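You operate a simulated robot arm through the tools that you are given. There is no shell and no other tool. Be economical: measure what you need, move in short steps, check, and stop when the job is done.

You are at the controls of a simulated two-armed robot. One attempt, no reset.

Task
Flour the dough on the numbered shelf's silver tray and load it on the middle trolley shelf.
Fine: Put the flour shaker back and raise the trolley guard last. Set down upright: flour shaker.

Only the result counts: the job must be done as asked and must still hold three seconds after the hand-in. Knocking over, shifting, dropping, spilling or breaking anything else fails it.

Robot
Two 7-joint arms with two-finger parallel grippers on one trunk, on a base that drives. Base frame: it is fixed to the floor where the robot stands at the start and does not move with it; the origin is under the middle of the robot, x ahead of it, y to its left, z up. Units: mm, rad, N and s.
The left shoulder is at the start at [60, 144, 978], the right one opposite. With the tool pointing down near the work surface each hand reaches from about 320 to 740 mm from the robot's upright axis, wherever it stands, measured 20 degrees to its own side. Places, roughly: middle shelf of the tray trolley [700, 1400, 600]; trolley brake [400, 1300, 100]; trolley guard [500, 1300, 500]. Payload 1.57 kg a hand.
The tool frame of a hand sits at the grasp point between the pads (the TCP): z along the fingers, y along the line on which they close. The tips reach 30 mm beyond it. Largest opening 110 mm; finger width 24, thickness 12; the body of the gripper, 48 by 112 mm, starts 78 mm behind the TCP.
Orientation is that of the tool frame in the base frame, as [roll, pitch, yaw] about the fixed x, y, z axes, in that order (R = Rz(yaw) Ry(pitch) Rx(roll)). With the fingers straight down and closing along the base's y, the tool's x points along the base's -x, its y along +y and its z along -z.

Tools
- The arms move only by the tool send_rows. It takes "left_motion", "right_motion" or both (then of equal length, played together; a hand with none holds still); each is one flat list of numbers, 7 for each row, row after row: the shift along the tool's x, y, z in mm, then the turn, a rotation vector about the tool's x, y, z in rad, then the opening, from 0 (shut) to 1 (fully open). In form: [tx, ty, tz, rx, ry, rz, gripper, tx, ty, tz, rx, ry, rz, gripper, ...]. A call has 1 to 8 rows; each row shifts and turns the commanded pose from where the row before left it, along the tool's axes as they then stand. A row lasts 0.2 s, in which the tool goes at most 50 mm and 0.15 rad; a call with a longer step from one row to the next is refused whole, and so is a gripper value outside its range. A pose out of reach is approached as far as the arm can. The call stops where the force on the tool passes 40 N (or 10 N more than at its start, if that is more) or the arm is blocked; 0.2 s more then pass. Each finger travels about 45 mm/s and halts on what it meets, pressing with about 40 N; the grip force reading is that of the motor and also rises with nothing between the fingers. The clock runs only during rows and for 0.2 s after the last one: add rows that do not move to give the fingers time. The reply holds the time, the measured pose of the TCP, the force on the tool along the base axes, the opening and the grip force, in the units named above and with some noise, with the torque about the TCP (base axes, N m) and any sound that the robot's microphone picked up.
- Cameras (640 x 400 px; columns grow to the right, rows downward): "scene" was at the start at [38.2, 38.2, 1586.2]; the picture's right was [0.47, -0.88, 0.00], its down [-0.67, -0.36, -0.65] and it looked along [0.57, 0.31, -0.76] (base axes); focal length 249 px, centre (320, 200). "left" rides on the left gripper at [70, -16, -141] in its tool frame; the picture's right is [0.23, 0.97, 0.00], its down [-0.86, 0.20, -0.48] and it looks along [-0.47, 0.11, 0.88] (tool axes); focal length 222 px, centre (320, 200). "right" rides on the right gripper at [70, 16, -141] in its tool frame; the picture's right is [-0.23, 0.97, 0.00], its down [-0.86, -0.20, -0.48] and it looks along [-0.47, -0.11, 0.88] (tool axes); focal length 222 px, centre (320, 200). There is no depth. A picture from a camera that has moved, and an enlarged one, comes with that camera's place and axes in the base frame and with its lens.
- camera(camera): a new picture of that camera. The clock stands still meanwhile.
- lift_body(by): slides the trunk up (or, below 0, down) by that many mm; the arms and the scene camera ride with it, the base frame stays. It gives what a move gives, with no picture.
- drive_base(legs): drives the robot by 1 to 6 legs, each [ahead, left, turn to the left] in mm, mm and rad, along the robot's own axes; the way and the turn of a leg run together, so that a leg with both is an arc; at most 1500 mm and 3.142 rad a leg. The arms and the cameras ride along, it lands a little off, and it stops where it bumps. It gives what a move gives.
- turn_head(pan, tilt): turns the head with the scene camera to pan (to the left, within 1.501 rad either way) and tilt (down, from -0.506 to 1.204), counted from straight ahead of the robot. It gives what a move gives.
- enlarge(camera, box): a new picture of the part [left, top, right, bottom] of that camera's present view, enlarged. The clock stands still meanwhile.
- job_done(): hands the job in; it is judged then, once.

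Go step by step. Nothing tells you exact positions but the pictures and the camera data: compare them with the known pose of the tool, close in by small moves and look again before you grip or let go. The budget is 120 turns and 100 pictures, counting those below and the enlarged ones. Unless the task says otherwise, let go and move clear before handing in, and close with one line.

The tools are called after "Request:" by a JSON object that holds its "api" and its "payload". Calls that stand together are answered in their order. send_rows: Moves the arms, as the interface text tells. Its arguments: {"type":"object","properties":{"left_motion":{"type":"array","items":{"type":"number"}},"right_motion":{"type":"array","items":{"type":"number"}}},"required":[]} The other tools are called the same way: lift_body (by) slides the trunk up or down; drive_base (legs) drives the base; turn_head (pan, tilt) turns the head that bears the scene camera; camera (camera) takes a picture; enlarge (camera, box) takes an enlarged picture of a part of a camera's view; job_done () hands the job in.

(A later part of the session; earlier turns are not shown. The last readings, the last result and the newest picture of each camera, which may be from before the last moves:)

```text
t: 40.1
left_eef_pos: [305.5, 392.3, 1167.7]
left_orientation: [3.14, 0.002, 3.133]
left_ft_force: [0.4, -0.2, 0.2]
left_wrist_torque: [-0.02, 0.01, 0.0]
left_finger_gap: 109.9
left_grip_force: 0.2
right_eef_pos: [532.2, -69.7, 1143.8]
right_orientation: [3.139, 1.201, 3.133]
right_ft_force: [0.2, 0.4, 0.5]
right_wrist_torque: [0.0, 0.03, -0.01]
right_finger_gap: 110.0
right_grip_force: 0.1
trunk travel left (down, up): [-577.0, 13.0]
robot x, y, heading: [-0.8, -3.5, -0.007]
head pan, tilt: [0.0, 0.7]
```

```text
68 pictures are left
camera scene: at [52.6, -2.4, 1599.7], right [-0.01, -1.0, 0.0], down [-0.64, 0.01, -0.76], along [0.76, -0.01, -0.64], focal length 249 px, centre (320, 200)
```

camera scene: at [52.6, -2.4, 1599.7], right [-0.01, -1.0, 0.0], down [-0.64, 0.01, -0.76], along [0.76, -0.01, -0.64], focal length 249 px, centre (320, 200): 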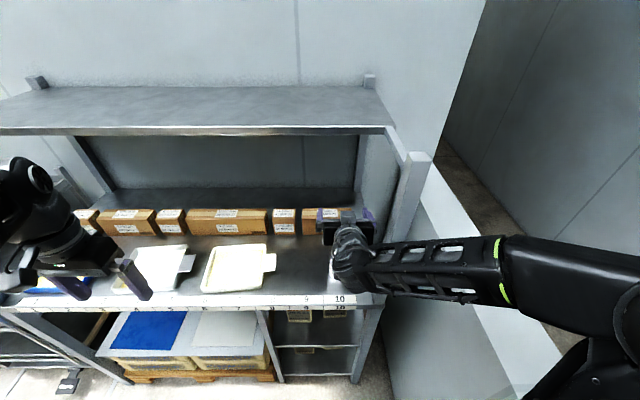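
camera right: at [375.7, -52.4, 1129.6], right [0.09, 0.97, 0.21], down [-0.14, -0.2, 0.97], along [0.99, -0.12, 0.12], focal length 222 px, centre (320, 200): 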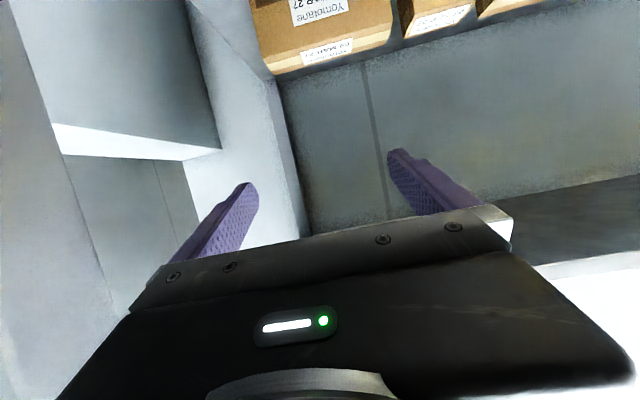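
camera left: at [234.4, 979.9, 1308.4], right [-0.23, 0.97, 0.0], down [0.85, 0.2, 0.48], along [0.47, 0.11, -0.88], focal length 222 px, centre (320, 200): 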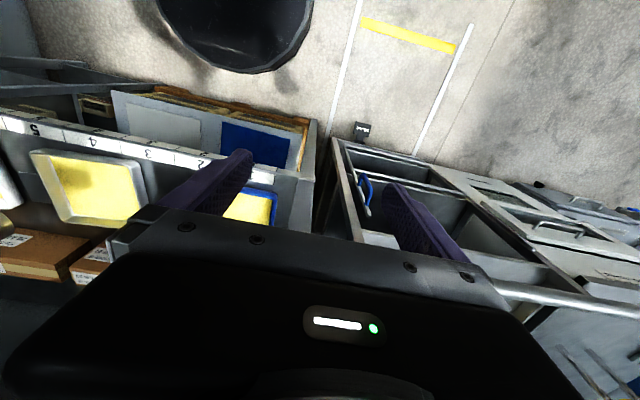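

Shaker is back on its spot. I'll retract the right hand to its starting posture before driving toward the trolley.

Request:
{"api": "send_rows", "payload": {"right_motion": [13, 27, -33.6, 0, 0, 0, 1, 13, 27, -33.6, 0, 0, 0, 1, 13, 27, -33.6, 0, 0, 0, 1, 13, 27, -33.6, 0, 0, 0, 1, 0, 0, 0, 0, 0.15, 0, 1, 0, 0, 0, 0, 0.15, 0, 1, 0, 0, 0, 0, 0.15, 0, 1, 0, 0, 0, 0, 0.15, 0, 1]}}

Request:
{"api": "send_rows", "payload": {"right_motion": [0, 0, 0, 0, 0.15, 0, 1, 0, 0, 0, 0, 0.15, 0, 1, 0, 0, 0, 0, 0.15, 0, 1, 0, 0, 0, 0, 0.15, 0, 1]}}

Request:
{"api": "enlarge", "payload": {"camera": "right", "box": [160, 100, 480, 300]}}

Request:
{"api": "drive_base", "payload": {"legs": [[0, 600, 0]]}}

Request:
{"api": "turn_head", "payload": {"pan": 1.0, "tilt": 0.75}}

Request:
{"api": "camera", "payload": {"camera": "scene"}}

Request:
{"api": "camera", "payload": {"camera": "right"}}

```text
t: 41.9
left_eef_pos: [305.7, 391.8, 1166.9]
left_orientation: [3.141, 0.0, 3.132]
left_ft_force: [-0.5, 0.6, -0.5]
left_wrist_torque: [-0.04, -0.01, 0.01]
left_finger_gap: 110.1
left_grip_force: 0.1
right_eef_pos: [389.2, 40.8, 1142.7]
right_orientation: [3.141, 0.598, 3.135]
right_ft_force: [-0.1, 0.4, -1.2]
right_wrist_torque: [0.01, -0.02, 0.03]
right_finger_gap: 110.3
right_grip_force: 0.1
trunk travel left (down, up): [-577.0, 13.0]
robot x, y, heading: [1.1, -2.9, -0.011]
head pan, tilt: [0.0, 0.7]
```

```text
t: 42.9
left_eef_pos: [307.8, 392.0, 1168.4]
left_orientation: [3.141, -0.002, 3.131]
left_ft_force: [-0.2, 0.1, -0.1]
left_wrist_torque: [0.0, -0.01, 0.0]
left_finger_gap: 110.0
left_grip_force: 0.0
right_eef_pos: [389.6, 41.4, 1142.2]
right_orientation: [3.141, -0.002, 3.136]
right_ft_force: [-0.5, 0.5, 0.1]
right_wrist_torque: [0.0, 0.0, -0.03]
right_finger_gap: 110.0
right_grip_force: 0.2
trunk travel left (down, up): [-577.0, 13.0]
robot x, y, heading: [-3.3, -5.3, -0.009]
head pan, tilt: [0.0, 0.7]
```

```text
2.00 times, centred on (320, 200) of right
camera zoom: at [320.4, 57.7, 1284.3], right [0.23, 0.97, 0.0], down [0.85, -0.21, 0.48], along [0.46, -0.11, -0.88], focal length 444 px, centre (320, 200)
```

zoom: 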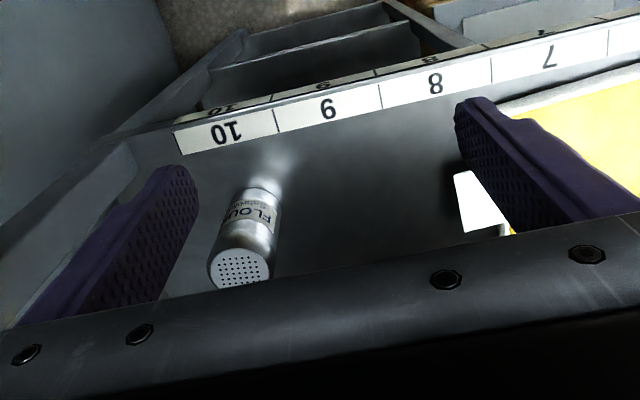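

```text
t: 46.4
left_eef_pos: [314.3, 1002.3, 1167.4]
left_orientation: [3.141, -0.001, 3.129]
left_ft_force: [-0.4, -0.5, -1.1]
left_wrist_torque: [0.0, 0.0, 0.02]
left_finger_gap: 110.0
left_grip_force: 0.1
right_eef_pos: [395.4, 651.3, 1142.2]
right_orientation: [3.14, -0.001, 3.128]
right_ft_force: [0.1, -0.3, -0.7]
right_wrist_torque: [-0.01, 0.01, 0.02]
right_finger_gap: 109.9
right_grip_force: 0.1
trunk travel left (down, up): [-577.0, 13.0]
robot x, y, heading: [8.5, 607.6, -0.012]
head pan, tilt: [0.0, 0.7]
```

```text
t: 47.6
left_eef_pos: [312.0, 1002.5, 1168.0]
left_orientation: [-3.141, -0.002, 3.128]
left_ft_force: [0.4, -0.2, 0.0]
left_wrist_torque: [-0.04, 0.03, 0.02]
left_finger_gap: 109.9
left_grip_force: 0.0
right_eef_pos: [396.6, 650.9, 1142.0]
right_orientation: [3.141, 0.0, 3.129]
right_ft_force: [-0.6, -1.0, 0.9]
right_wrist_torque: [-0.01, 0.02, 0.02]
right_finger_gap: 109.9
right_grip_force: 0.0
trunk travel left (down, up): [-577.0, 13.0]
robot x, y, heading: [3.5, 609.0, -0.017]
head pan, tilt: [1.0, 0.75]
```

```text
66 pictures are left
camera scene: at [19.6, 679.0, 1595.5], right [0.83, -0.55, 0.0], down [-0.38, -0.57, -0.73], along [0.4, 0.61, -0.68], focal length 249 px, centre (320, 200)
```

scene: 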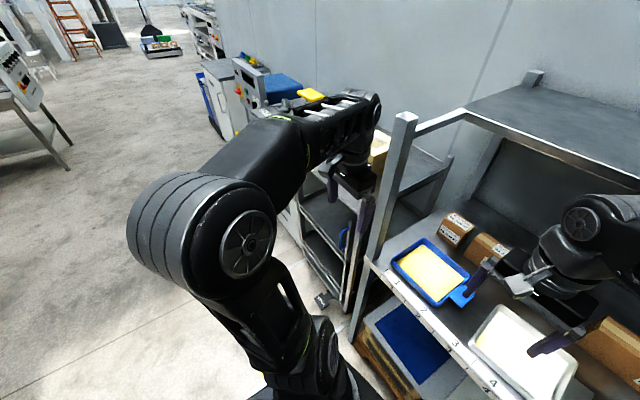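

```text
65 pictures are left
camera right: at [326.0, 667.9, 1284.1], right [0.24, 0.97, 0.0], down [0.85, -0.21, 0.48], along [0.47, -0.11, -0.88], focal length 222 px, centre (320, 200)
```

right: 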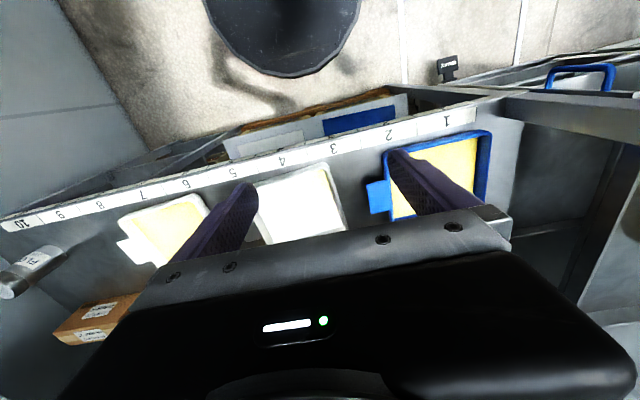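

I need a clear view of the trolley; I'll back away and slide left to face it.

Request:
{"api": "drive_base", "payload": {"legs": [[-500, 0, 0.012], [0, 720, 0]]}}

Request:
{"api": "turn_head", "payload": {"pan": 0.0, "tilt": 0.75}}

Request:
{"api": "camera", "payload": {"camera": "scene"}}

```text
t: 54.1
left_eef_pos: [-202.1, 1714.2, 1167.7]
left_orientation: [-3.141, -0.001, -3.137]
left_ft_force: [0.5, -0.5, -0.5]
left_wrist_torque: [0.0, 0.04, 0.0]
left_finger_gap: 110.0
left_grip_force: 0.0
right_eef_pos: [-113.6, 1365.2, 1142.8]
right_orientation: [3.141, -0.001, -3.138]
right_ft_force: [0.2, -0.1, 0.8]
right_wrist_torque: [0.0, 0.01, -0.03]
right_finger_gap: 110.0
right_grip_force: 0.0
trunk travel left (down, up): [-577.0, 13.0]
robot x, y, heading: [-505.2, 1316.5, 0.007]
head pan, tilt: [1.0, 0.75]
```

```text
t: 55.3
left_eef_pos: [-201.8, 1714.0, 1167.8]
left_orientation: [3.141, -0.001, -3.136]
left_ft_force: [0.5, 0.3, -0.6]
left_wrist_torque: [0.0, 0.01, 0.0]
left_finger_gap: 110.1
left_grip_force: 0.2
right_eef_pos: [-113.1, 1363.6, 1142.8]
right_orientation: [3.142, 0.001, -3.139]
right_ft_force: [0.2, -0.4, -0.8]
right_wrist_torque: [0.01, -0.02, 0.03]
right_finger_gap: 110.0
right_grip_force: 0.0
trunk travel left (down, up): [-577.0, 13.0]
robot x, y, heading: [-503.5, 1316.6, 0.002]
head pan, tilt: [0.0, 0.75]
```

```text
64 pictures are left
camera scene: at [-451.7, 1317.4, 1595.5], right [0.0, -1.0, 0.0], down [-0.68, 0.0, -0.73], along [0.73, 0.0, -0.68], focal length 249 px, centre (320, 200)
```

scene: 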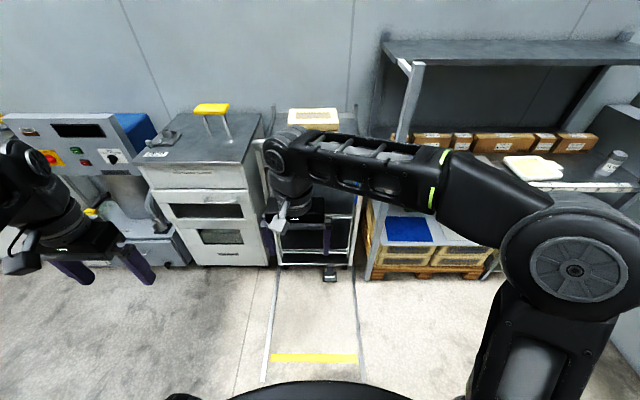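

The trolley is straight ahead (y≈1250–1400). I'll swing the right hand aside and lower the trunk to look inside.

Request:
{"api": "send_rows", "payload": {"right_motion": [0, -48, 0, 0, 0, 0, 1, 0, -48, 0, 0, 0, 0, 1, 0, -48, 0, 0, 0, 0, 1, 0, -48, 0, 0, 0, 0, 1, 0, -48, 0, 0, 0, 0, 1, 0, -48, 0, 0, 0, 0, 1, 0, -48, 0, 0, 0, 0, 1]}}

Request:
{"api": "lift_body", "payload": {"by": -350}}

Request:
{"api": "turn_head", "payload": {"pan": 0.0, "tilt": 0.45}}

Request:
{"api": "camera", "payload": {"camera": "scene"}}

Request:
{"api": "enlarge", "payload": {"camera": "scene", "box": [240, 110, 400, 260]}}

```text
t: 56.9
left_eef_pos: [-201.5, 1714.5, 1167.2]
left_orientation: [-3.141, 0.0, -3.138]
left_ft_force: [-0.3, -0.1, 0.2]
left_wrist_torque: [0.02, 0.0, -0.02]
left_finger_gap: 110.1
left_grip_force: 0.0
right_eef_pos: [-112.7, 1028.3, 1142.0]
right_orientation: [3.139, 0.0, -3.136]
right_ft_force: [1.1, 0.2, 1.3]
right_wrist_torque: [0.04, 0.02, 0.04]
right_finger_gap: 110.1
right_grip_force: 0.0
trunk travel left (down, up): [-577.0, 13.0]
robot x, y, heading: [-502.8, 1315.4, 0.004]
head pan, tilt: [0.0, 0.75]
```

```text
t: 60.4
left_eef_pos: [-200.6, 1715.2, 817.6]
left_orientation: [3.14, -0.001, -3.138]
left_ft_force: [-0.1, 0.3, 1.5]
left_wrist_torque: [0.02, 0.03, 0.03]
left_finger_gap: 109.8
left_grip_force: 0.0
right_eef_pos: [-113.5, 1029.7, 791.4]
right_orientation: [3.142, 0.001, -3.139]
right_ft_force: [-0.6, -0.3, -0.5]
right_wrist_torque: [0.02, -0.01, 0.03]
right_finger_gap: 110.0
right_grip_force: 0.1
trunk travel left (down, up): [-227.0, 363.0]
robot x, y, heading: [-504.3, 1319.3, 0.003]
head pan, tilt: [0.0, 0.75]
```

```text
t: 61.1
left_eef_pos: [-202.0, 1713.6, 818.1]
left_orientation: [3.141, 0.0, -3.138]
left_ft_force: [0.1, 0.6, 0.4]
left_wrist_torque: [-0.01, 0.01, -0.02]
left_finger_gap: 110.2
left_grip_force: 0.1
right_eef_pos: [-112.4, 1028.5, 791.8]
right_orientation: [3.141, 0.0, -3.137]
right_ft_force: [-1.1, 0.3, -1.0]
right_wrist_torque: [0.01, -0.01, 0.01]
right_finger_gap: 110.2
right_grip_force: 0.1
trunk travel left (down, up): [-227.0, 363.0]
robot x, y, heading: [-504.4, 1316.5, 0.005]
head pan, tilt: [0.0, 0.45]
```

```text
63 pictures are left
camera scene: at [-442.8, 1317.3, 1271.9], right [0.0, -1.0, 0.0], down [-0.44, 0.0, -0.9], along [0.9, 0.0, -0.44], focal length 249 px, centre (320, 200)
```

scene: 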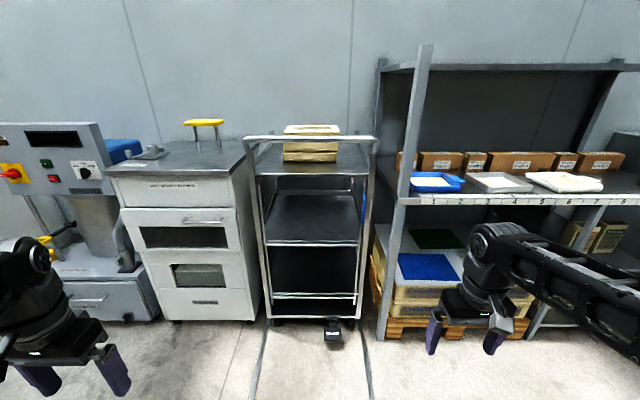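

```text
2.67 times, centred on (320, 185) of scene
camera zoom: at [-442.8, 1317.3, 1271.9], right [0.0, -1.0, 0.0], down [-0.44, 0.0, -0.9], along [0.9, 0.0, -0.44], focal length 663 px, centre (320, 240)
```

zoom: 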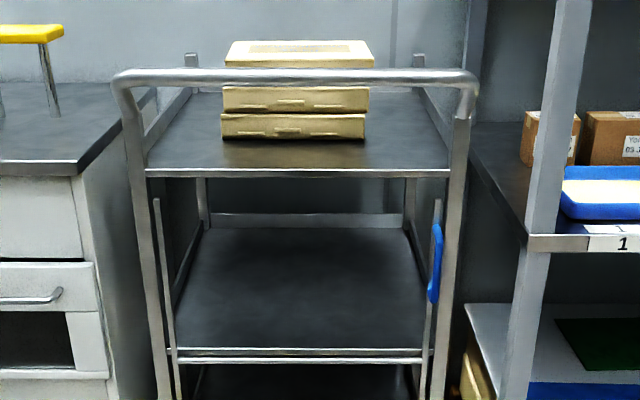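

Now the trolley is plain: middle shelf at z≈600, front edge x≈500, y≈1130–1570, with about 300 mm headroom. I'll zoom in on the guard and brake.

Request:
{"api": "enlarge", "payload": {"camera": "scene", "box": [250, 220, 390, 360]}}

Request:
{"api": "enlarge", "payload": {"camera": "scene", "box": [320, 160, 380, 300]}}

```text
2.86 times, centred on (320, 290) of scene
camera zoom: at [-442.8, 1317.3, 1271.9], right [0.0, -1.0, 0.0], down [-0.44, 0.0, -0.9], along [0.9, 0.0, -0.44], focal length 710 px, centre (320, -57)
```

zoom: 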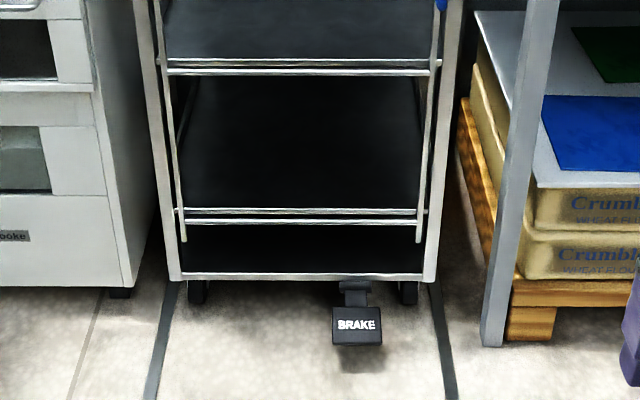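

```text
2.86 times, centred on (350, 230) of scene
camera zoom: at [-442.8, 1317.3, 1271.9], right [0.0, -1.0, 0.0], down [-0.44, 0.0, -0.9], along [0.9, 0.0, -0.44], focal length 710 px, centre (234, 114)
```

zoom: 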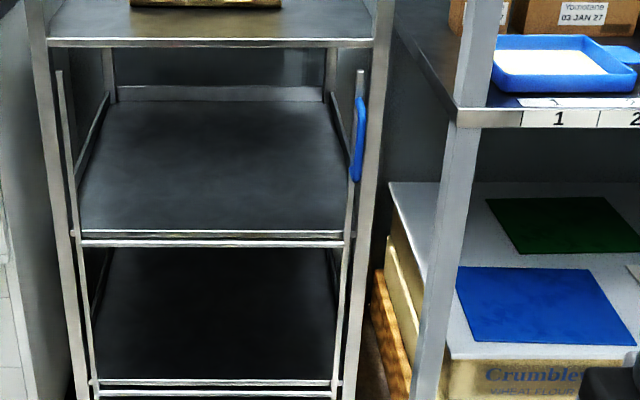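

The guard is a sliding ladder frame (currently down) with a blue handle on its right upright; the brake pedal sticks out at ≈[398, 1251, ~100]. Before loading I'll press the brake so the trolley can't roll; I'll drive close and lower.

Request:
{"api": "drive_base", "payload": {"legs": [[340, 80, 0]]}}

Request:
{"api": "lift_body", "payload": {"by": -220}}

Request:
{"api": "turn_head", "payload": {"pan": -0.3, "tilt": 0.9}}

Request:
{"api": "camera", "payload": {"camera": "scene"}}

Request:
{"api": "camera", "payload": {"camera": "right"}}

```text
t: 63.4
left_eef_pos: [141.4, 1798.1, 818.2]
left_orientation: [-3.141, -0.001, -3.136]
left_ft_force: [-0.1, 0.7, 0.3]
left_wrist_torque: [0.0, -0.03, -0.02]
left_finger_gap: 110.2
left_grip_force: 0.1
right_eef_pos: [233.1, 1113.4, 791.8]
right_orientation: [3.141, 0.001, -3.134]
right_ft_force: [0.9, 0.3, 0.2]
right_wrist_torque: [0.01, 0.03, -0.01]
right_finger_gap: 110.0
right_grip_force: 0.0
trunk travel left (down, up): [-227.0, 363.0]
robot x, y, heading: [-160.6, 1401.7, 0.003]
head pan, tilt: [0.0, 0.45]
```

```text
t: 65.8
left_eef_pos: [141.2, 1798.4, 598.9]
left_orientation: [-3.14, -0.001, -3.135]
left_ft_force: [-0.3, 0.6, -0.3]
left_wrist_torque: [-0.01, -0.01, -0.05]
left_finger_gap: 109.9
left_grip_force: 0.0
right_eef_pos: [232.4, 1113.5, 573.0]
right_orientation: [-3.141, 0.0, -3.135]
right_ft_force: [-0.5, 0.0, -0.2]
right_wrist_torque: [0.0, 0.02, -0.01]
right_finger_gap: 110.0
right_grip_force: 0.1
trunk travel left (down, up): [-7.0, 583.0]
robot x, y, heading: [-160.9, 1399.9, 0.003]
head pan, tilt: [0.0, 0.45]
```

```text
t: 66.7
left_eef_pos: [140.9, 1798.3, 598.6]
left_orientation: [-3.141, 0.0, -3.135]
left_ft_force: [0.0, -0.2, 0.2]
left_wrist_torque: [-0.05, 0.01, 0.01]
left_finger_gap: 110.1
left_grip_force: 0.1
right_eef_pos: [232.4, 1113.0, 572.4]
right_orientation: [3.141, 0.0, -3.136]
right_ft_force: [-0.8, -0.3, 0.2]
right_wrist_torque: [-0.02, 0.04, -0.04]
right_finger_gap: 110.1
right_grip_force: 0.0
trunk travel left (down, up): [-7.0, 583.0]
robot x, y, heading: [-159.0, 1398.8, 0.008]
head pan, tilt: [-0.3, 0.901]
```

```text
59 pictures are left
camera scene: at [-117.5, 1377.3, 1013.7], right [-0.29, -0.96, 0.0], down [-0.75, 0.23, -0.62], along [0.6, -0.18, -0.78], focal length 249 px, centre (320, 200)
```

scene: 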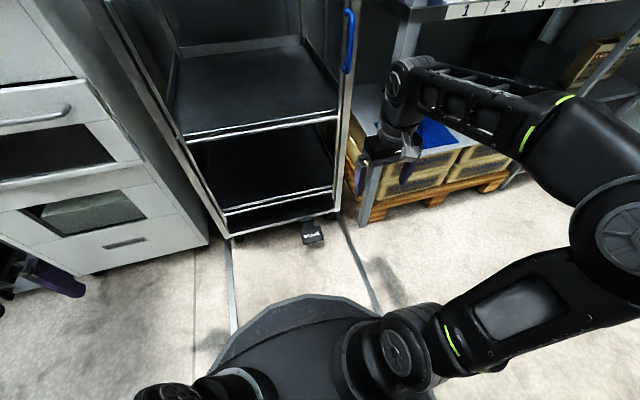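

```text
58 pictures are left
camera right: at [162.6, 1128.6, 713.0], right [0.22, 0.98, 0.0], down [0.86, -0.19, 0.48], along [0.47, -0.1, -0.88], focal length 222 px, centre (320, 200)
```

right: 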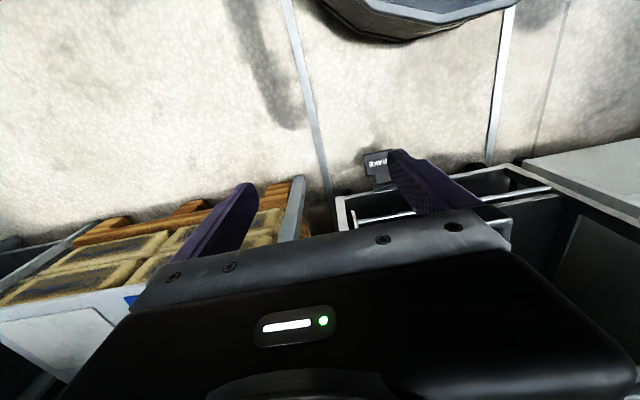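

Pedal located at ≈[404, 1251, 100] from three views. Moving the closed right hand over it and partly down.

Request:
{"api": "send_rows", "payload": {"right_motion": [-33.6, 27.6, 0, 0, 0, 0, 0.5, -33.6, 27.6, 0, 0, 0, 0, 0, -33.6, 27.6, 0, 0, 0, 0, 0, -33.6, 27.6, 0, 0, 0, 0, 0, -33.6, 27.6, 0, 0, 0, 0, 0, 0, 0, 0, 0, 0, 0, 0, 0, 0, 0, 0, 0, 0, 0, 0, 0, 0, 0, 0, 0, 0]}}

Request:
{"api": "send_rows", "payload": {"right_motion": [0, 0, 45, 0, 0, 0, 0, 0, 0, 45, 0, 0, 0, 0, 0, 0, 45, 0, 0, 0, 0, 0, 0, 45, 0, 0, 0, 0, 0, 0, 45, 0, 0, 0, 0, 0, 0, 45, 0, 0, 0, 0, 0, 0, 45, 0, 0, 0, 0, 0, 0, 40, 0, 0, 0, 0]}}

Request:
{"api": "camera", "payload": {"camera": "right"}}

Request:
{"api": "camera", "payload": {"camera": "scene"}}

```text
t: 68.5
left_eef_pos: [141.3, 1798.0, 597.8]
left_orientation: [3.141, 0.0, -3.135]
left_ft_force: [0.5, 0.2, 0.2]
left_wrist_torque: [-0.01, 0.0, -0.02]
left_finger_gap: 110.1
left_grip_force: 0.1
right_eef_pos: [383.8, 1239.3, 573.4]
right_orientation: [3.141, 0.006, -3.134]
right_ft_force: [0.5, 0.2, -0.2]
right_wrist_torque: [-0.02, 0.0, 0.03]
right_finger_gap: 0.0
right_grip_force: 21.2
right hand out of reach, approached as far as the arm can: row 5
trunk travel left (down, up): [-7.0, 583.0]
robot x, y, heading: [-160.3, 1396.7, 0.009]
head pan, tilt: [-0.3, 0.901]
```

```text
t: 70.3
left_eef_pos: [141.8, 1798.2, 599.0]
left_orientation: [-3.141, 0.0, -3.135]
left_ft_force: [-0.9, -0.5, 0.3]
left_wrist_torque: [-0.02, -0.01, 0.03]
left_finger_gap: 110.0
left_grip_force: 0.0
right_eef_pos: [383.3, 1237.8, 215.4]
right_orientation: [3.141, 0.002, -3.135]
right_ft_force: [0.5, 0.3, 0.2]
right_wrist_torque: [-0.02, 0.03, 0.02]
right_finger_gap: 0.0
right_grip_force: 21.4
trunk travel left (down, up): [-7.0, 583.0]
robot x, y, heading: [-162.7, 1397.2, 0.007]
head pan, tilt: [-0.3, 0.901]
```

```text
57 pictures are left
camera right: at [313.3, 1253.8, 357.0], right [0.22, 0.98, 0.0], down [0.86, -0.19, 0.48], along [0.47, -0.1, -0.88], focal length 222 px, centre (320, 200)
```

right: 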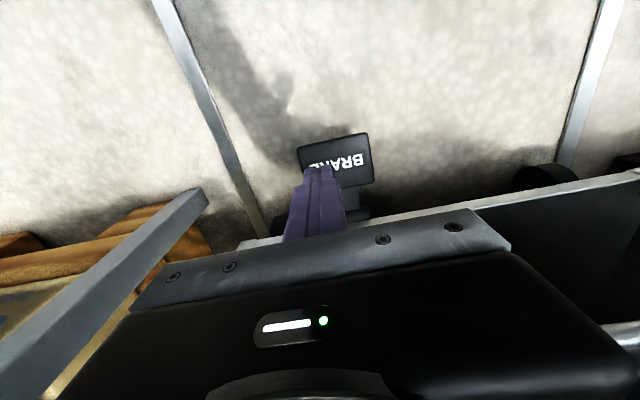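

```text
56 pictures are left
camera scene: at [-117.8, 1377.3, 1013.7], right [-0.29, -0.96, 0.0], down [-0.75, 0.23, -0.62], along [0.59, -0.18, -0.78], focal length 249 px, centre (320, 200)
```

scene: 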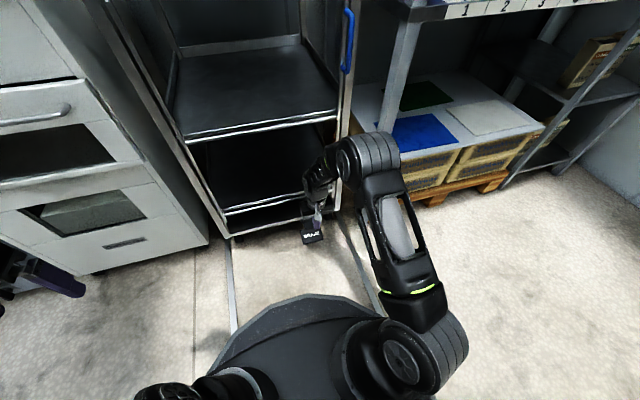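

Fingertips are a bit short and to the right of the pedal. I'll adjust +10 x, +20 y and descend in small steps to press.

Request:
{"api": "send_rows", "payload": {"right_motion": [-10, 21, 0, 0, 0, 0, 0, 0, 0, 20, 0, 0, 0, 0, 0, 0, 20, 0, 0, 0, 0]}}

Request:
{"api": "camera", "payload": {"camera": "right"}}

```text
t: 71.1
left_eef_pos: [142.2, 1798.6, 597.4]
left_orientation: [3.141, 0.0, -3.133]
left_ft_force: [0.9, 0.2, -0.1]
left_wrist_torque: [-0.02, -0.02, -0.04]
left_finger_gap: 110.2
left_grip_force: 0.1
right_eef_pos: [394.2, 1258.5, 178.2]
right_orientation: [3.141, 0.001, -3.136]
right_ft_force: [1.0, -0.1, 0.4]
right_wrist_torque: [0.02, 0.02, 0.01]
right_finger_gap: 0.0
right_grip_force: 21.0
trunk travel left (down, up): [-7.0, 583.0]
robot x, y, heading: [-160.1, 1398.2, 0.011]
head pan, tilt: [-0.3, 0.901]
```

```text
55 pictures are left
camera right: at [324.0, 1274.4, 318.8], right [0.22, 0.98, 0.0], down [0.86, -0.19, 0.48], along [0.47, -0.1, -0.88], focal length 222 px, centre (320, 200)
```

right: 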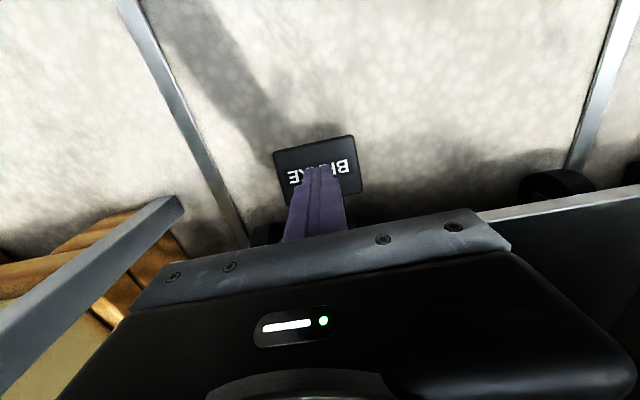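

Tips are above the pedal. Pressing down slowly.

Request:
{"api": "send_rows", "payload": {"right_motion": [0, 0, 8, 0, 0, 0, 0, 0, 0, 8, 0, 0, 0, 0, 0, 0, 8, 0, 0, 0, 0, 0, 0, 8, 0, 0, 0, 0, 0, 0, 8, 0, 0, 0, 0, 0, 0, 8, 0, 0, 0, 0, 0, 0, 8, 0, 0, 0, 0, 0, 0, 8, 0, 0, 0, 0]}}

```text
t: 72.8
left_eef_pos: [141.5, 1797.1, 598.5]
left_orientation: [-3.14, 0.003, -3.133]
left_ft_force: [-1.1, -0.1, 0.8]
left_wrist_torque: [0.0, 0.02, -0.02]
left_finger_gap: 110.0
left_grip_force: 0.0
right_eef_pos: [394.3, 1258.0, 122.4]
right_orientation: [3.141, -0.001, -3.133]
right_ft_force: [-11.2, -2.2, 27.5]
right_wrist_torque: [-0.11, 0.0, 0.18]
right_finger_gap: 0.0
right_grip_force: 21.1
trunk travel left (down, up): [-7.0, 583.0]
robot x, y, heading: [-163.4, 1397.9, 0.009]
head pan, tilt: [-0.3, 0.901]
stopped in row 8 (right hand): the force on the tool passed its limit (the readings are from after the stop); the commanded pose is now the measured one
```

Contact with 27 N at tip z≈92. I'll look before pressing further.

Request:
{"api": "camera", "payload": {"camera": "right"}}

Request:
{"api": "send_rows", "payload": {"right_motion": [0, 0, 4, 0, 0, 0, 0, 0, 0, 4, 0, 0, 0, 0, 0, 0, 4, 0, 0, 0, 0, 0, 0, 4, 0, 0, 0, 0]}}

Request:
{"api": "camera", "payload": {"camera": "right"}}

```text
54 pictures are left
camera right: at [324.0, 1274.3, 264.9], right [0.22, 0.98, 0.0], down [0.86, -0.19, 0.48], along [0.47, -0.11, -0.88], focal length 222 px, centre (320, 200)
```

right: 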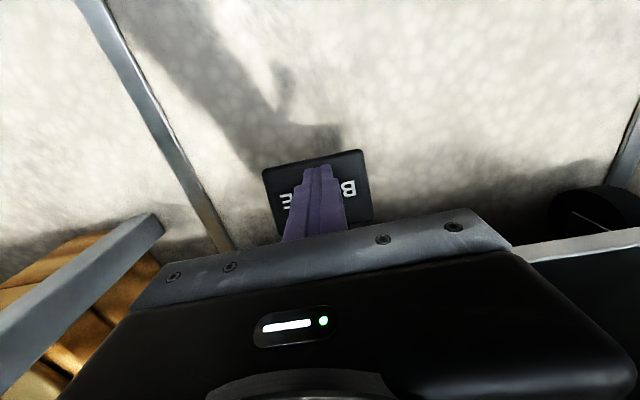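

```text
t: 73.1
left_eef_pos: [140.4, 1796.9, 596.8]
left_orientation: [-3.14, 0.001, -3.137]
left_ft_force: [-0.1, 0.2, 0.2]
left_wrist_torque: [-0.01, 0.01, -0.01]
left_finger_gap: 110.1
left_grip_force: 0.1
right_eef_pos: [393.8, 1258.2, 123.4]
right_orientation: [-3.141, 0.001, -3.134]
right_ft_force: [-9.6, -1.1, 26.0]
right_wrist_torque: [-0.08, 0.01, 0.17]
right_finger_gap: 0.0
right_grip_force: 20.6
trunk travel left (down, up): [-7.0, 583.0]
robot x, y, heading: [-163.2, 1395.2, 0.007]
head pan, tilt: [-0.3, 0.901]
stopped in row 1 (right hand): the force on the tool passed its limit (the readings are from after the stop); the commanded pose is now the measured one
```

```text
53 pictures are left
camera right: at [324.1, 1274.2, 265.1], right [0.22, 0.98, 0.0], down [0.86, -0.19, 0.48], along [0.47, -0.1, -0.88], focal length 222 px, centre (320, 200)
```

right: 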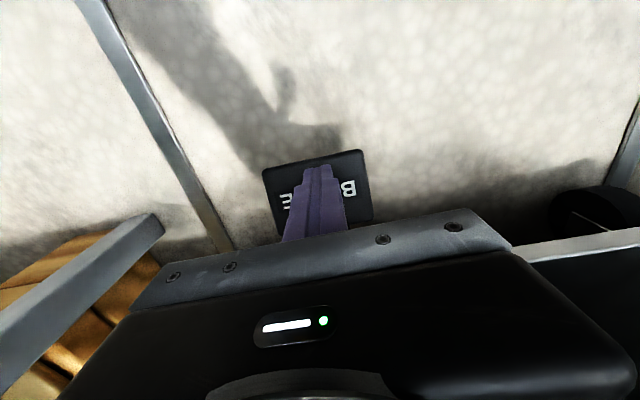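

The pedal is stiff now. I'll lift off to the earlier viewing height and compare whether it stayed down.

Request:
{"api": "send_rows", "payload": {"right_motion": [0, 0, -28, 0, 0, 0, 0, 0, 0, -27, 0, 0, 0, 0]}}

Request:
{"api": "camera", "payload": {"camera": "right"}}

Request:
{"api": "enlarge", "payload": {"camera": "scene", "box": [260, 180, 380, 260]}}

```text
t: 73.7
left_eef_pos: [141.3, 1797.1, 597.2]
left_orientation: [-3.141, -0.003, -3.134]
left_ft_force: [0.1, 0.3, 0.3]
left_wrist_torque: [0.01, 0.01, 0.0]
left_finger_gap: 109.7
left_grip_force: 0.1
right_eef_pos: [393.8, 1259.6, 176.5]
right_orientation: [3.141, -0.004, -3.135]
right_ft_force: [0.1, -1.0, -0.2]
right_wrist_torque: [0.03, -0.03, -0.03]
right_finger_gap: 0.0
right_grip_force: 21.1
trunk travel left (down, up): [-7.0, 583.0]
robot x, y, heading: [-161.2, 1397.2, 0.008]
head pan, tilt: [-0.3, 0.901]
```

```text
52 pictures are left
camera right: at [323.5, 1275.0, 318.3], right [0.22, 0.98, 0.0], down [0.86, -0.19, 0.48], along [0.46, -0.1, -0.88], focal length 222 px, centre (320, 200)
```

right: 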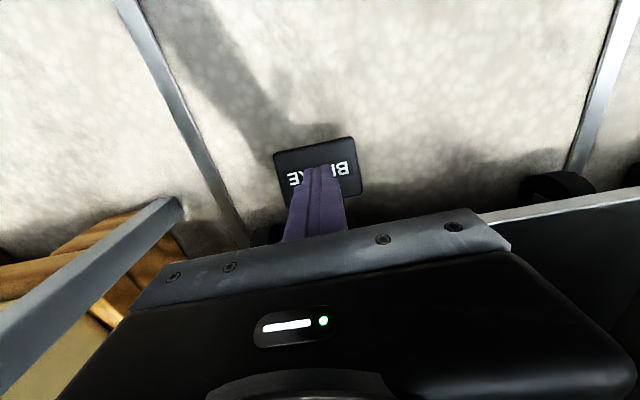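

```text
5.00 times, centred on (320, 220) of scene
camera zoom: at [-117.7, 1377.2, 1013.4], right [-0.29, -0.96, 0.0], down [-0.75, 0.23, -0.62], along [0.59, -0.18, -0.78], focal length 1243 px, centre (320, 100)
```

zoom: 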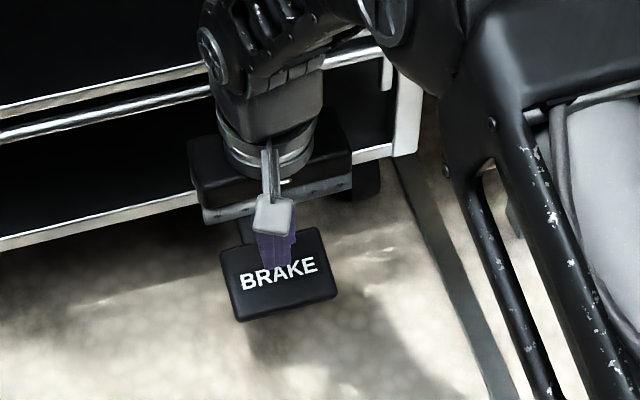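

No visible change, so the pedal is either already set or needs more leverage. I'll try once nearer its front edge, in fine steps, to see whether it travels.

Request:
{"api": "send_rows", "payload": {"right_motion": [12, 0, 0, 0, 0, 0, 0, 0, 0, 22, 0, 0, 0, 0, 0, 0, 22, 0, 0, 0, 0]}}

Request:
{"api": "send_rows", "payload": {"right_motion": [0, 0, 2, 0, 0, 0, 0, 0, 0, 2, 0, 0, 0, 0, 0, 0, 2, 0, 0, 0, 0, 0, 0, 2, 0, 0, 0, 0]}}

Request:
{"api": "send_rows", "payload": {"right_motion": [0, 0, 2, 0, 0, 0, 0, 0, 0, 2, 0, 0, 0, 0, 0, 0, 2, 0, 0, 0, 0, 0, 0, 2, 0, 0, 0, 0]}}

Request:
{"api": "send_rows", "payload": {"right_motion": [0, 0, 3, 0, 0, 0, 0, 0, 0, 3, 0, 0, 0, 0, 0, 0, 3, 0, 0, 0, 0, 0, 0, 3, 0, 0, 0, 0]}}

```text
t: 74.5
left_eef_pos: [141.9, 1797.2, 597.8]
left_orientation: [-3.141, -0.001, -3.135]
left_ft_force: [0.9, 1.0, 0.2]
left_wrist_torque: [0.04, -0.05, -0.02]
left_finger_gap: 110.2
left_grip_force: 0.1
right_eef_pos: [381.5, 1259.4, 134.7]
right_orientation: [3.139, 0.001, -3.134]
right_ft_force: [1.1, -0.3, 0.7]
right_wrist_torque: [0.0, 0.0, 0.03]
right_finger_gap: 0.0
right_grip_force: 21.1
trunk travel left (down, up): [-7.0, 583.0]
robot x, y, heading: [-156.5, 1395.5, 0.004]
head pan, tilt: [-0.3, 0.901]
```

```text
t: 75.5
left_eef_pos: [142.2, 1796.2, 598.0]
left_orientation: [3.14, 0.002, -3.133]
left_ft_force: [0.2, -0.7, -0.1]
left_wrist_torque: [0.04, 0.0, -0.03]
left_finger_gap: 109.9
left_grip_force: 0.1
right_eef_pos: [382.4, 1257.4, 124.9]
right_orientation: [3.139, -0.001, -3.133]
right_ft_force: [0.8, -0.2, -0.1]
right_wrist_torque: [-0.02, 0.02, -0.03]
right_finger_gap: 0.2
right_grip_force: 21.5
trunk travel left (down, up): [-7.0, 583.0]
robot x, y, heading: [-161.5, 1395.3, 0.005]
head pan, tilt: [-0.3, 0.901]
```

```text
t: 76.6
left_eef_pos: [140.4, 1796.6, 598.5]
left_orientation: [-3.141, -0.002, -3.136]
left_ft_force: [-0.5, -0.5, -0.2]
left_wrist_torque: [-0.01, 0.02, -0.03]
left_finger_gap: 110.1
left_grip_force: 0.2
right_eef_pos: [382.2, 1259.9, 121.0]
right_orientation: [3.14, -0.002, -3.133]
right_ft_force: [-11.4, -0.9, 26.7]
right_wrist_torque: [-0.06, -0.02, 0.06]
right_finger_gap: 0.0
right_grip_force: 21.3
trunk travel left (down, up): [-7.0, 583.0]
robot x, y, heading: [-159.4, 1395.2, 0.01]
head pan, tilt: [-0.3, 0.901]
stopped in row 4 (right hand): the force on the tool passed its limit (the readings are from after the stop); the commanded pose is now the measured one
```

```text
t: 76.9
left_eef_pos: [141.2, 1797.7, 597.5]
left_orientation: [-3.141, 0.0, -3.136]
left_ft_force: [-1.0, 0.5, 0.3]
left_wrist_torque: [0.0, 0.03, -0.01]
left_finger_gap: 110.1
left_grip_force: 0.1
right_eef_pos: [383.2, 1259.4, 120.7]
right_orientation: [-3.141, -0.002, -3.134]
right_ft_force: [-10.8, -1.3, 25.9]
right_wrist_torque: [-0.08, -0.01, 0.07]
right_finger_gap: 0.0
right_grip_force: 20.9
trunk travel left (down, up): [-7.0, 583.0]
robot x, y, heading: [-161.2, 1393.5, 0.004]
head pan, tilt: [-0.3, 0.901]
stopped in row 1 (right hand): the force on the tool passed its limit (the readings are from after the stop); the commanded pose is now the measured one
```

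The pedal is rigid against its stop with no travel, front-low: the brake is already set. I'll pull the hand away, raise the trunk and go back to the tray to look at its tab closely.

Request:
{"api": "send_rows", "payload": {"right_motion": [5, 0, -45, 0, 0, 0, 0.3, 15, 0, -45, 0, 0, 0, 1, 20, 0, -45, 0, 0, 0, 1, 20, 0, -45, 0, 0, 0, 1, 20, 0, -45, 0, 0, 0, 1, 20, 0, -45, 0, 0, 0, 1, 0, 0, -45, 0, 0, 0, 1, 0, 0, -45, 0, 0, 0, 1]}}

Request:
{"api": "lift_body", "payload": {"by": 570}}

Request:
{"api": "drive_base", "payload": {"legs": [[0, -850, 0], [130, 0, 0]]}}

Request:
{"api": "turn_head", "payload": {"pan": 0.0, "tilt": 0.85}}

Request:
{"api": "camera", "payload": {"camera": "scene"}}

Request:
{"api": "camera", "payload": {"camera": "right"}}

```text
t: 78.7
left_eef_pos: [142.0, 1796.8, 597.6]
left_orientation: [3.141, -0.001, -3.136]
left_ft_force: [-0.6, -0.5, 0.0]
left_wrist_torque: [0.0, 0.0, 0.0]
left_finger_gap: 110.1
left_grip_force: 0.1
right_eef_pos: [282.6, 1256.6, 480.5]
right_orientation: [3.141, -0.002, -3.134]
right_ft_force: [0.5, -0.5, -0.3]
right_wrist_torque: [0.0, 0.01, 0.01]
right_finger_gap: 109.9
right_grip_force: 0.0
trunk travel left (down, up): [-7.0, 583.0]
robot x, y, heading: [-164.1, 1397.3, 0.006]
head pan, tilt: [-0.3, 0.901]
```

```text
refused: 570 is not a number from -400 to 400
```

```text
t: 84.2
left_eef_pos: [276.2, 941.7, 597.2]
left_orientation: [-3.141, 0.0, -3.123]
left_ft_force: [-0.3, 0.3, 0.1]
left_wrist_torque: [0.0, 0.01, 0.02]
left_finger_gap: 109.9
left_grip_force: 0.2
right_eef_pos: [423.3, 405.3, 480.3]
right_orientation: [-3.141, -0.003, -3.123]
right_ft_force: [-0.3, -0.1, 0.4]
right_wrist_torque: [0.0, 0.03, -0.01]
right_finger_gap: 109.8
right_grip_force: 0.1
trunk travel left (down, up): [-7.0, 583.0]
robot x, y, heading: [-21.4, 539.7, 0.023]
head pan, tilt: [-0.3, 0.901]
```

```text
t: 85.0
left_eef_pos: [276.9, 942.5, 597.8]
left_orientation: [3.142, -0.002, -3.124]
left_ft_force: [0.2, 0.1, -0.6]
left_wrist_torque: [0.0, 0.03, -0.01]
left_finger_gap: 109.8
left_grip_force: 0.1
right_eef_pos: [422.8, 405.5, 480.1]
right_orientation: [-3.14, -0.004, -3.122]
right_ft_force: [0.3, -0.5, 0.0]
right_wrist_torque: [0.02, 0.02, 0.01]
right_finger_gap: 109.9
right_grip_force: 0.0
trunk travel left (down, up): [-7.0, 583.0]
robot x, y, heading: [-19.7, 539.4, 0.019]
head pan, tilt: [0.0, 0.85]
```

```text
50 pictures are left
camera scene: at [26.5, 541.7, 1017.5], right [0.02, -1.0, 0.0], down [-0.75, -0.01, -0.66], along [0.66, 0.01, -0.75], focal length 249 px, centre (320, 200)
```

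scene: 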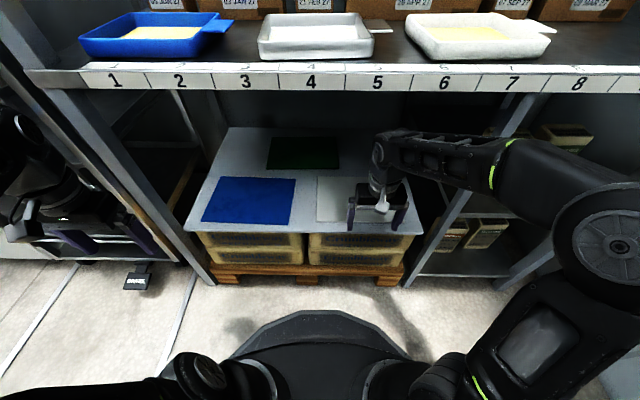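

```text
49 pictures are left
camera right: at [352.8, 420.1, 621.2], right [0.21, 0.98, 0.0], down [0.86, -0.18, 0.48], along [0.47, -0.1, -0.88], focal length 222 px, centre (320, 200)
```

right: 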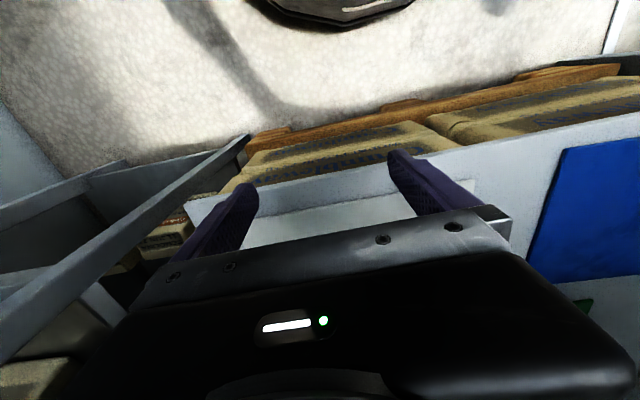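

Lift call was too big and refused, so we drove low; nothing was touched. From this low view I can see tab profiles: zooming in, then I'll back off before raising.

Request:
{"api": "turn_head", "payload": {"pan": 0.0, "tilt": 0.3}}

Request:
{"api": "enlarge", "payload": {"camera": "scene", "box": [220, 110, 460, 260]}}

```text
t: 85.9
left_eef_pos: [275.0, 942.2, 597.5]
left_orientation: [3.142, -0.002, -3.125]
left_ft_force: [-0.1, -0.2, -0.5]
left_wrist_torque: [0.0, -0.02, 0.04]
left_finger_gap: 109.9
left_grip_force: 0.0
right_eef_pos: [422.1, 405.2, 480.1]
right_orientation: [-3.139, -0.004, -3.124]
right_ft_force: [0.3, -0.7, 0.0]
right_wrist_torque: [-0.01, 0.02, 0.01]
right_finger_gap: 110.1
right_grip_force: 0.1
trunk travel left (down, up): [-7.0, 583.0]
robot x, y, heading: [-22.9, 539.5, 0.02]
head pan, tilt: [0.0, 0.3]
```

```text
2.67 times, centred on (340, 185) of scene
camera zoom: at [41.7, 542.0, 1065.8], right [0.02, -1.0, 0.0], down [-0.3, -0.01, -0.95], along [0.95, 0.02, -0.3], focal length 663 px, centre (267, 240)
```

zoom: 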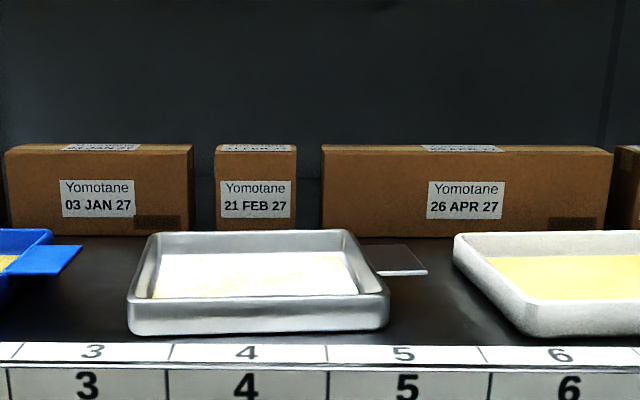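

The tab is a thin plate at z≈885, x≈530–597, y≈427–463 with ~20 mm beneath. A vertical pinch from −y would foul the shelf/white tray with the gripper body, so I'll pinch the tab's edges from above, drag-rotate the tray 90° on the shelf so the tab points at the robot, then regrip it from the front. First retract and raise.

Request:
{"api": "send_rows", "payload": {"right_motion": [45, 0, 0, 0, 0, 0, 1, 45, 0, 0, 0, 0, 0, 1, 45, 0, 0, 0, 0, 0, 1]}}

Request:
{"api": "lift_body", "payload": {"by": 400}}

Request:
{"api": "lift_body", "payload": {"by": 180}}

Request:
{"api": "send_rows", "payload": {"right_motion": [-45, 0, 0, 0, 0, 0, 1, -45, 0, 0, 0, 0, 0, 1, -45, 0, 0, 0, 0, 0, 1, -45, 10, 0, 0, 0, 0, 1, -45, 10, 0, 0, 0, 0, 1]}}

Request:
{"api": "turn_head", "payload": {"pan": 0.0, "tilt": 0.9}}

Request:
{"api": "camera", "payload": {"camera": "right"}}

Request:
{"api": "enlarge", "payload": {"camera": "scene", "box": [200, 130, 460, 290]}}

```text
t: 86.7
left_eef_pos: [275.4, 942.2, 598.1]
left_orientation: [-3.141, -0.001, -3.122]
left_ft_force: [0.3, -0.5, -0.2]
left_wrist_torque: [0.0, 0.02, -0.02]
left_finger_gap: 110.0
left_grip_force: 0.1
right_eef_pos: [285.6, 402.9, 478.6]
right_orientation: [3.141, -0.002, -3.122]
right_ft_force: [0.9, 0.3, -0.1]
right_wrist_torque: [-0.02, 0.01, 0.0]
right_finger_gap: 109.8
right_grip_force: 0.1
trunk travel left (down, up): [-7.0, 583.0]
robot x, y, heading: [-21.2, 539.1, 0.017]
head pan, tilt: [0.0, 0.3]
```

```text
t: 90.6
left_eef_pos: [275.7, 942.5, 997.5]
left_orientation: [3.141, -0.002, -3.122]
left_ft_force: [0.7, -0.7, -0.1]
left_wrist_torque: [-0.01, -0.01, -0.04]
left_finger_gap: 110.1
left_grip_force: 0.1
right_eef_pos: [288.2, 401.8, 880.1]
right_orientation: [3.14, -0.004, -3.122]
right_ft_force: [0.1, -0.3, 0.0]
right_wrist_torque: [-0.01, 0.01, -0.02]
right_finger_gap: 109.8
right_grip_force: 0.0
trunk travel left (down, up): [-407.0, 183.0]
robot x, y, heading: [-23.2, 542.2, 0.015]
head pan, tilt: [0.0, 0.3]
```

```text
t: 92.6
left_eef_pos: [275.6, 942.1, 1178.1]
left_orientation: [3.14, -0.002, -3.124]
left_ft_force: [-1.0, -0.1, -0.1]
left_wrist_torque: [0.02, -0.01, -0.06]
left_finger_gap: 110.0
left_grip_force: 0.1
right_eef_pos: [287.7, 402.6, 1060.1]
right_orientation: [-3.141, -0.004, -3.122]
right_ft_force: [0.0, 0.4, 0.3]
right_wrist_torque: [0.0, 0.03, 0.0]
right_finger_gap: 110.1
right_grip_force: 0.1
trunk travel left (down, up): [-587.0, 3.0]
robot x, y, heading: [-25.0, 539.3, 0.014]
head pan, tilt: [0.0, 0.3]
```

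```text
t: 93.8
left_eef_pos: [277.6, 943.1, 1177.1]
left_orientation: [-3.141, -0.003, -3.124]
left_ft_force: [0.3, 0.7, 0.3]
left_wrist_torque: [-0.01, 0.02, -0.01]
left_finger_gap: 110.3
left_grip_force: 0.1
right_eef_pos: [514.4, 425.4, 1056.3]
right_orientation: [3.141, -0.003, -3.122]
right_ft_force: [0.1, -0.5, -1.1]
right_wrist_torque: [0.02, 0.02, 0.02]
right_finger_gap: 110.0
right_grip_force: 0.0
trunk travel left (down, up): [-587.0, 3.0]
robot x, y, heading: [-22.1, 542.3, 0.018]
head pan, tilt: [0.0, 0.3]
```

```text
t: 94.8
left_eef_pos: [274.2, 941.7, 1177.2]
left_orientation: [-3.141, -0.001, -3.125]
left_ft_force: [0.5, -0.4, 0.3]
left_wrist_torque: [0.01, 0.03, -0.02]
left_finger_gap: 109.8
left_grip_force: 0.0
right_eef_pos: [513.1, 426.2, 1057.5]
right_orientation: [-3.141, -0.006, -3.121]
right_ft_force: [-0.5, 0.0, -0.1]
right_wrist_torque: [0.0, 0.03, -0.03]
right_finger_gap: 109.9
right_grip_force: 0.2
trunk travel left (down, up): [-587.0, 3.0]
robot x, y, heading: [-24.0, 539.5, 0.021]
head pan, tilt: [0.0, 0.901]
```

```text
47 pictures are left
camera right: at [442.7, 440.3, 1198.6], right [0.21, 0.98, 0.0], down [0.86, -0.18, 0.48], along [0.47, -0.1, -0.88], focal length 222 px, centre (320, 200)
```

right: 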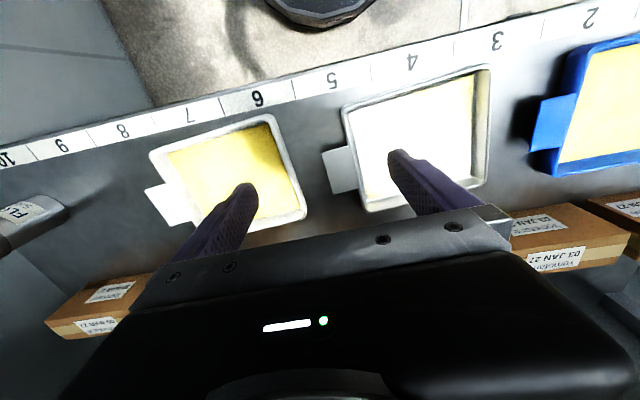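

```text
2.46 times, centred on (330, 210) of scene
camera zoom: at [23.8, 541.7, 1593.7], right [0.02, -1.0, 0.0], down [-0.78, -0.01, -0.62], along [0.62, 0.01, -0.78], focal length 612 px, centre (295, 175)
```

zoom: 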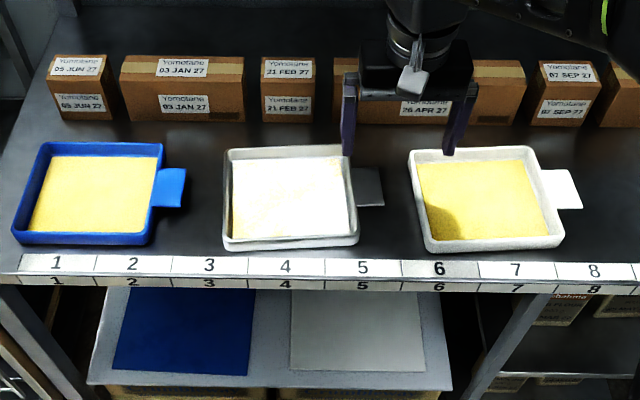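

Tab confirmed: x 535–602, y 424–463, centre ≈[568, 443]. I'll move above it and yaw the right hand 90° so it closes along x.

Request:
{"api": "send_rows", "payload": {"right_motion": [-28, 8, 0, 0, 0, 0, 1, -28, 8, 0, 0, 0, 0, 1, 0, 0, 0, 0, 0, -0.141, 1, 0, 0, 0, 0, 0, -0.141, 1, 0, 0, 0, 0, 0, -0.141, 1, 0, 0, 0, 0, 0, -0.141, 1, 0, 0, 0, 0, 0, -0.141, 1]}}

Request:
{"api": "send_rows", "payload": {"right_motion": [0, 0, 0, 0, 0, -0.141, 1, 0, 0, 0, 0, 0, -0.141, 1, 0, 0, 0, 0, 0, -0.141, 1, 0, 0, 0, 0, 0, -0.141, 1, 0, 0, 0, 0, 0, -0.141, 1, 0, 0, 0, 0, 0, -0.141, 1]}}

Request:
{"api": "camera", "payload": {"camera": "right"}}

```text
t: 96.4
left_eef_pos: [275.9, 942.8, 1176.6]
left_orientation: [3.14, -0.003, -3.124]
left_ft_force: [-0.4, -0.1, -0.2]
left_wrist_torque: [0.01, 0.01, -0.01]
left_finger_gap: 109.8
left_grip_force: 0.1
right_eef_pos: [567.1, 443.2, 1058.1]
right_orientation: [3.138, -0.001, -2.413]
right_ft_force: [0.9, -0.3, -0.1]
right_wrist_torque: [0.05, -0.01, 0.0]
right_finger_gap: 110.1
right_grip_force: 0.1
trunk travel left (down, up): [-587.0, 3.0]
robot x, y, heading: [-23.5, 539.8, 0.017]
head pan, tilt: [0.0, 0.901]
```

```text
t: 97.8
left_eef_pos: [275.1, 942.5, 1177.9]
left_orientation: [-3.141, -0.003, -3.124]
left_ft_force: [-0.8, 0.3, -0.1]
left_wrist_torque: [-0.01, -0.01, 0.02]
left_finger_gap: 110.0
left_grip_force: 0.1
right_eef_pos: [568.0, 444.0, 1058.8]
right_orientation: [3.138, 0.0, -1.568]
right_ft_force: [-0.4, -0.2, 0.0]
right_wrist_torque: [0.03, -0.03, 0.04]
right_finger_gap: 109.9
right_grip_force: 0.1
trunk travel left (down, up): [-587.0, 3.0]
robot x, y, heading: [-20.8, 542.3, 0.023]
head pan, tilt: [0.0, 0.901]
```

```text
45 pictures are left
camera right: at [551.8, 373.8, 1200.1], right [-0.97, 0.23, 0.0], down [0.2, 0.86, 0.48], along [0.1, 0.47, -0.88], focal length 222 px, centre (320, 200)
```

right: 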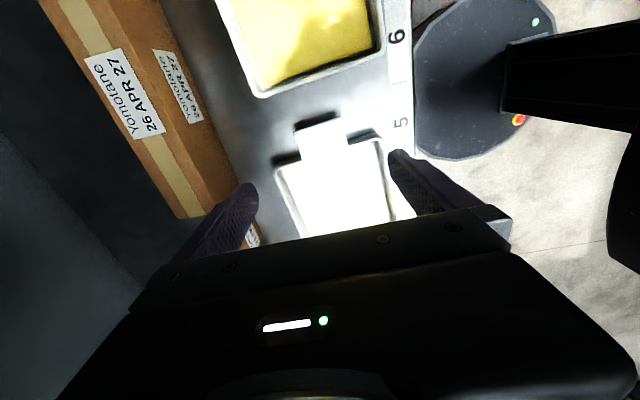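

Aligned over the tab. Descending to just above tab height and checking.

Request:
{"api": "send_rows", "payload": {"right_motion": [0, 0, 43, 0, 0, 0, 1, 0, 0, 43, 0, 0, 0, 1, 0, 0, 43, 0, 0, 0, 1]}}

Request:
{"api": "camera", "payload": {"camera": "right"}}

Request:
{"api": "enlarge", "payload": {"camera": "scene", "box": [270, 130, 430, 250]}}

```text
t: 98.6
left_eef_pos: [275.9, 942.1, 1177.3]
left_orientation: [-3.142, -0.002, -3.122]
left_ft_force: [-0.7, -0.2, -0.6]
left_wrist_torque: [0.02, 0.04, 0.02]
left_finger_gap: 110.1
left_grip_force: 0.1
right_eef_pos: [568.5, 444.6, 929.7]
right_orientation: [3.14, 0.0, -1.571]
right_ft_force: [0.1, 0.4, -0.8]
right_wrist_torque: [-0.01, 0.0, 0.04]
right_finger_gap: 109.9
right_grip_force: 0.1
trunk travel left (down, up): [-587.0, 3.0]
robot x, y, heading: [-22.2, 539.1, 0.019]
head pan, tilt: [0.0, 0.901]
```

```text
44 pictures are left
camera right: at [552.1, 374.2, 1071.0], right [-0.97, 0.23, 0.0], down [0.2, 0.85, 0.48], along [0.11, 0.47, -0.88], focal length 222 px, centre (320, 200)
```

right: 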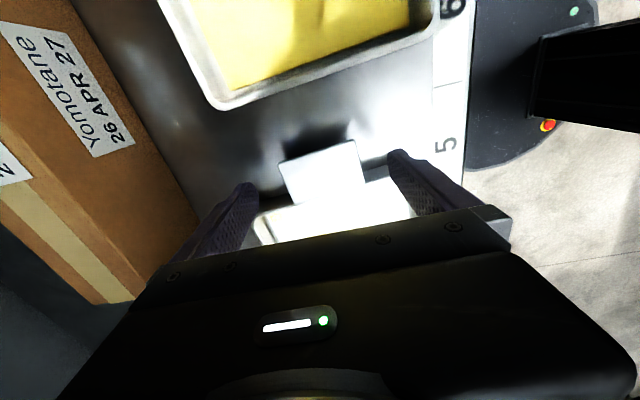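

```text
3.33 times, centred on (350, 190) of scene
camera zoom: at [24.7, 541.7, 1593.6], right [0.02, -1.0, 0.0], down [-0.78, -0.01, -0.62], along [0.62, 0.01, -0.78], focal length 829 px, centre (220, 233)
```

zoom: 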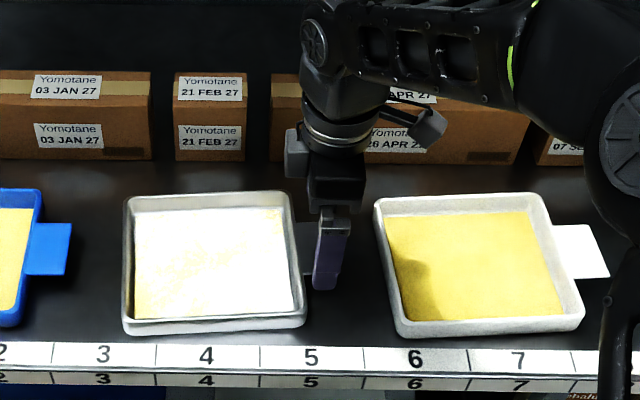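

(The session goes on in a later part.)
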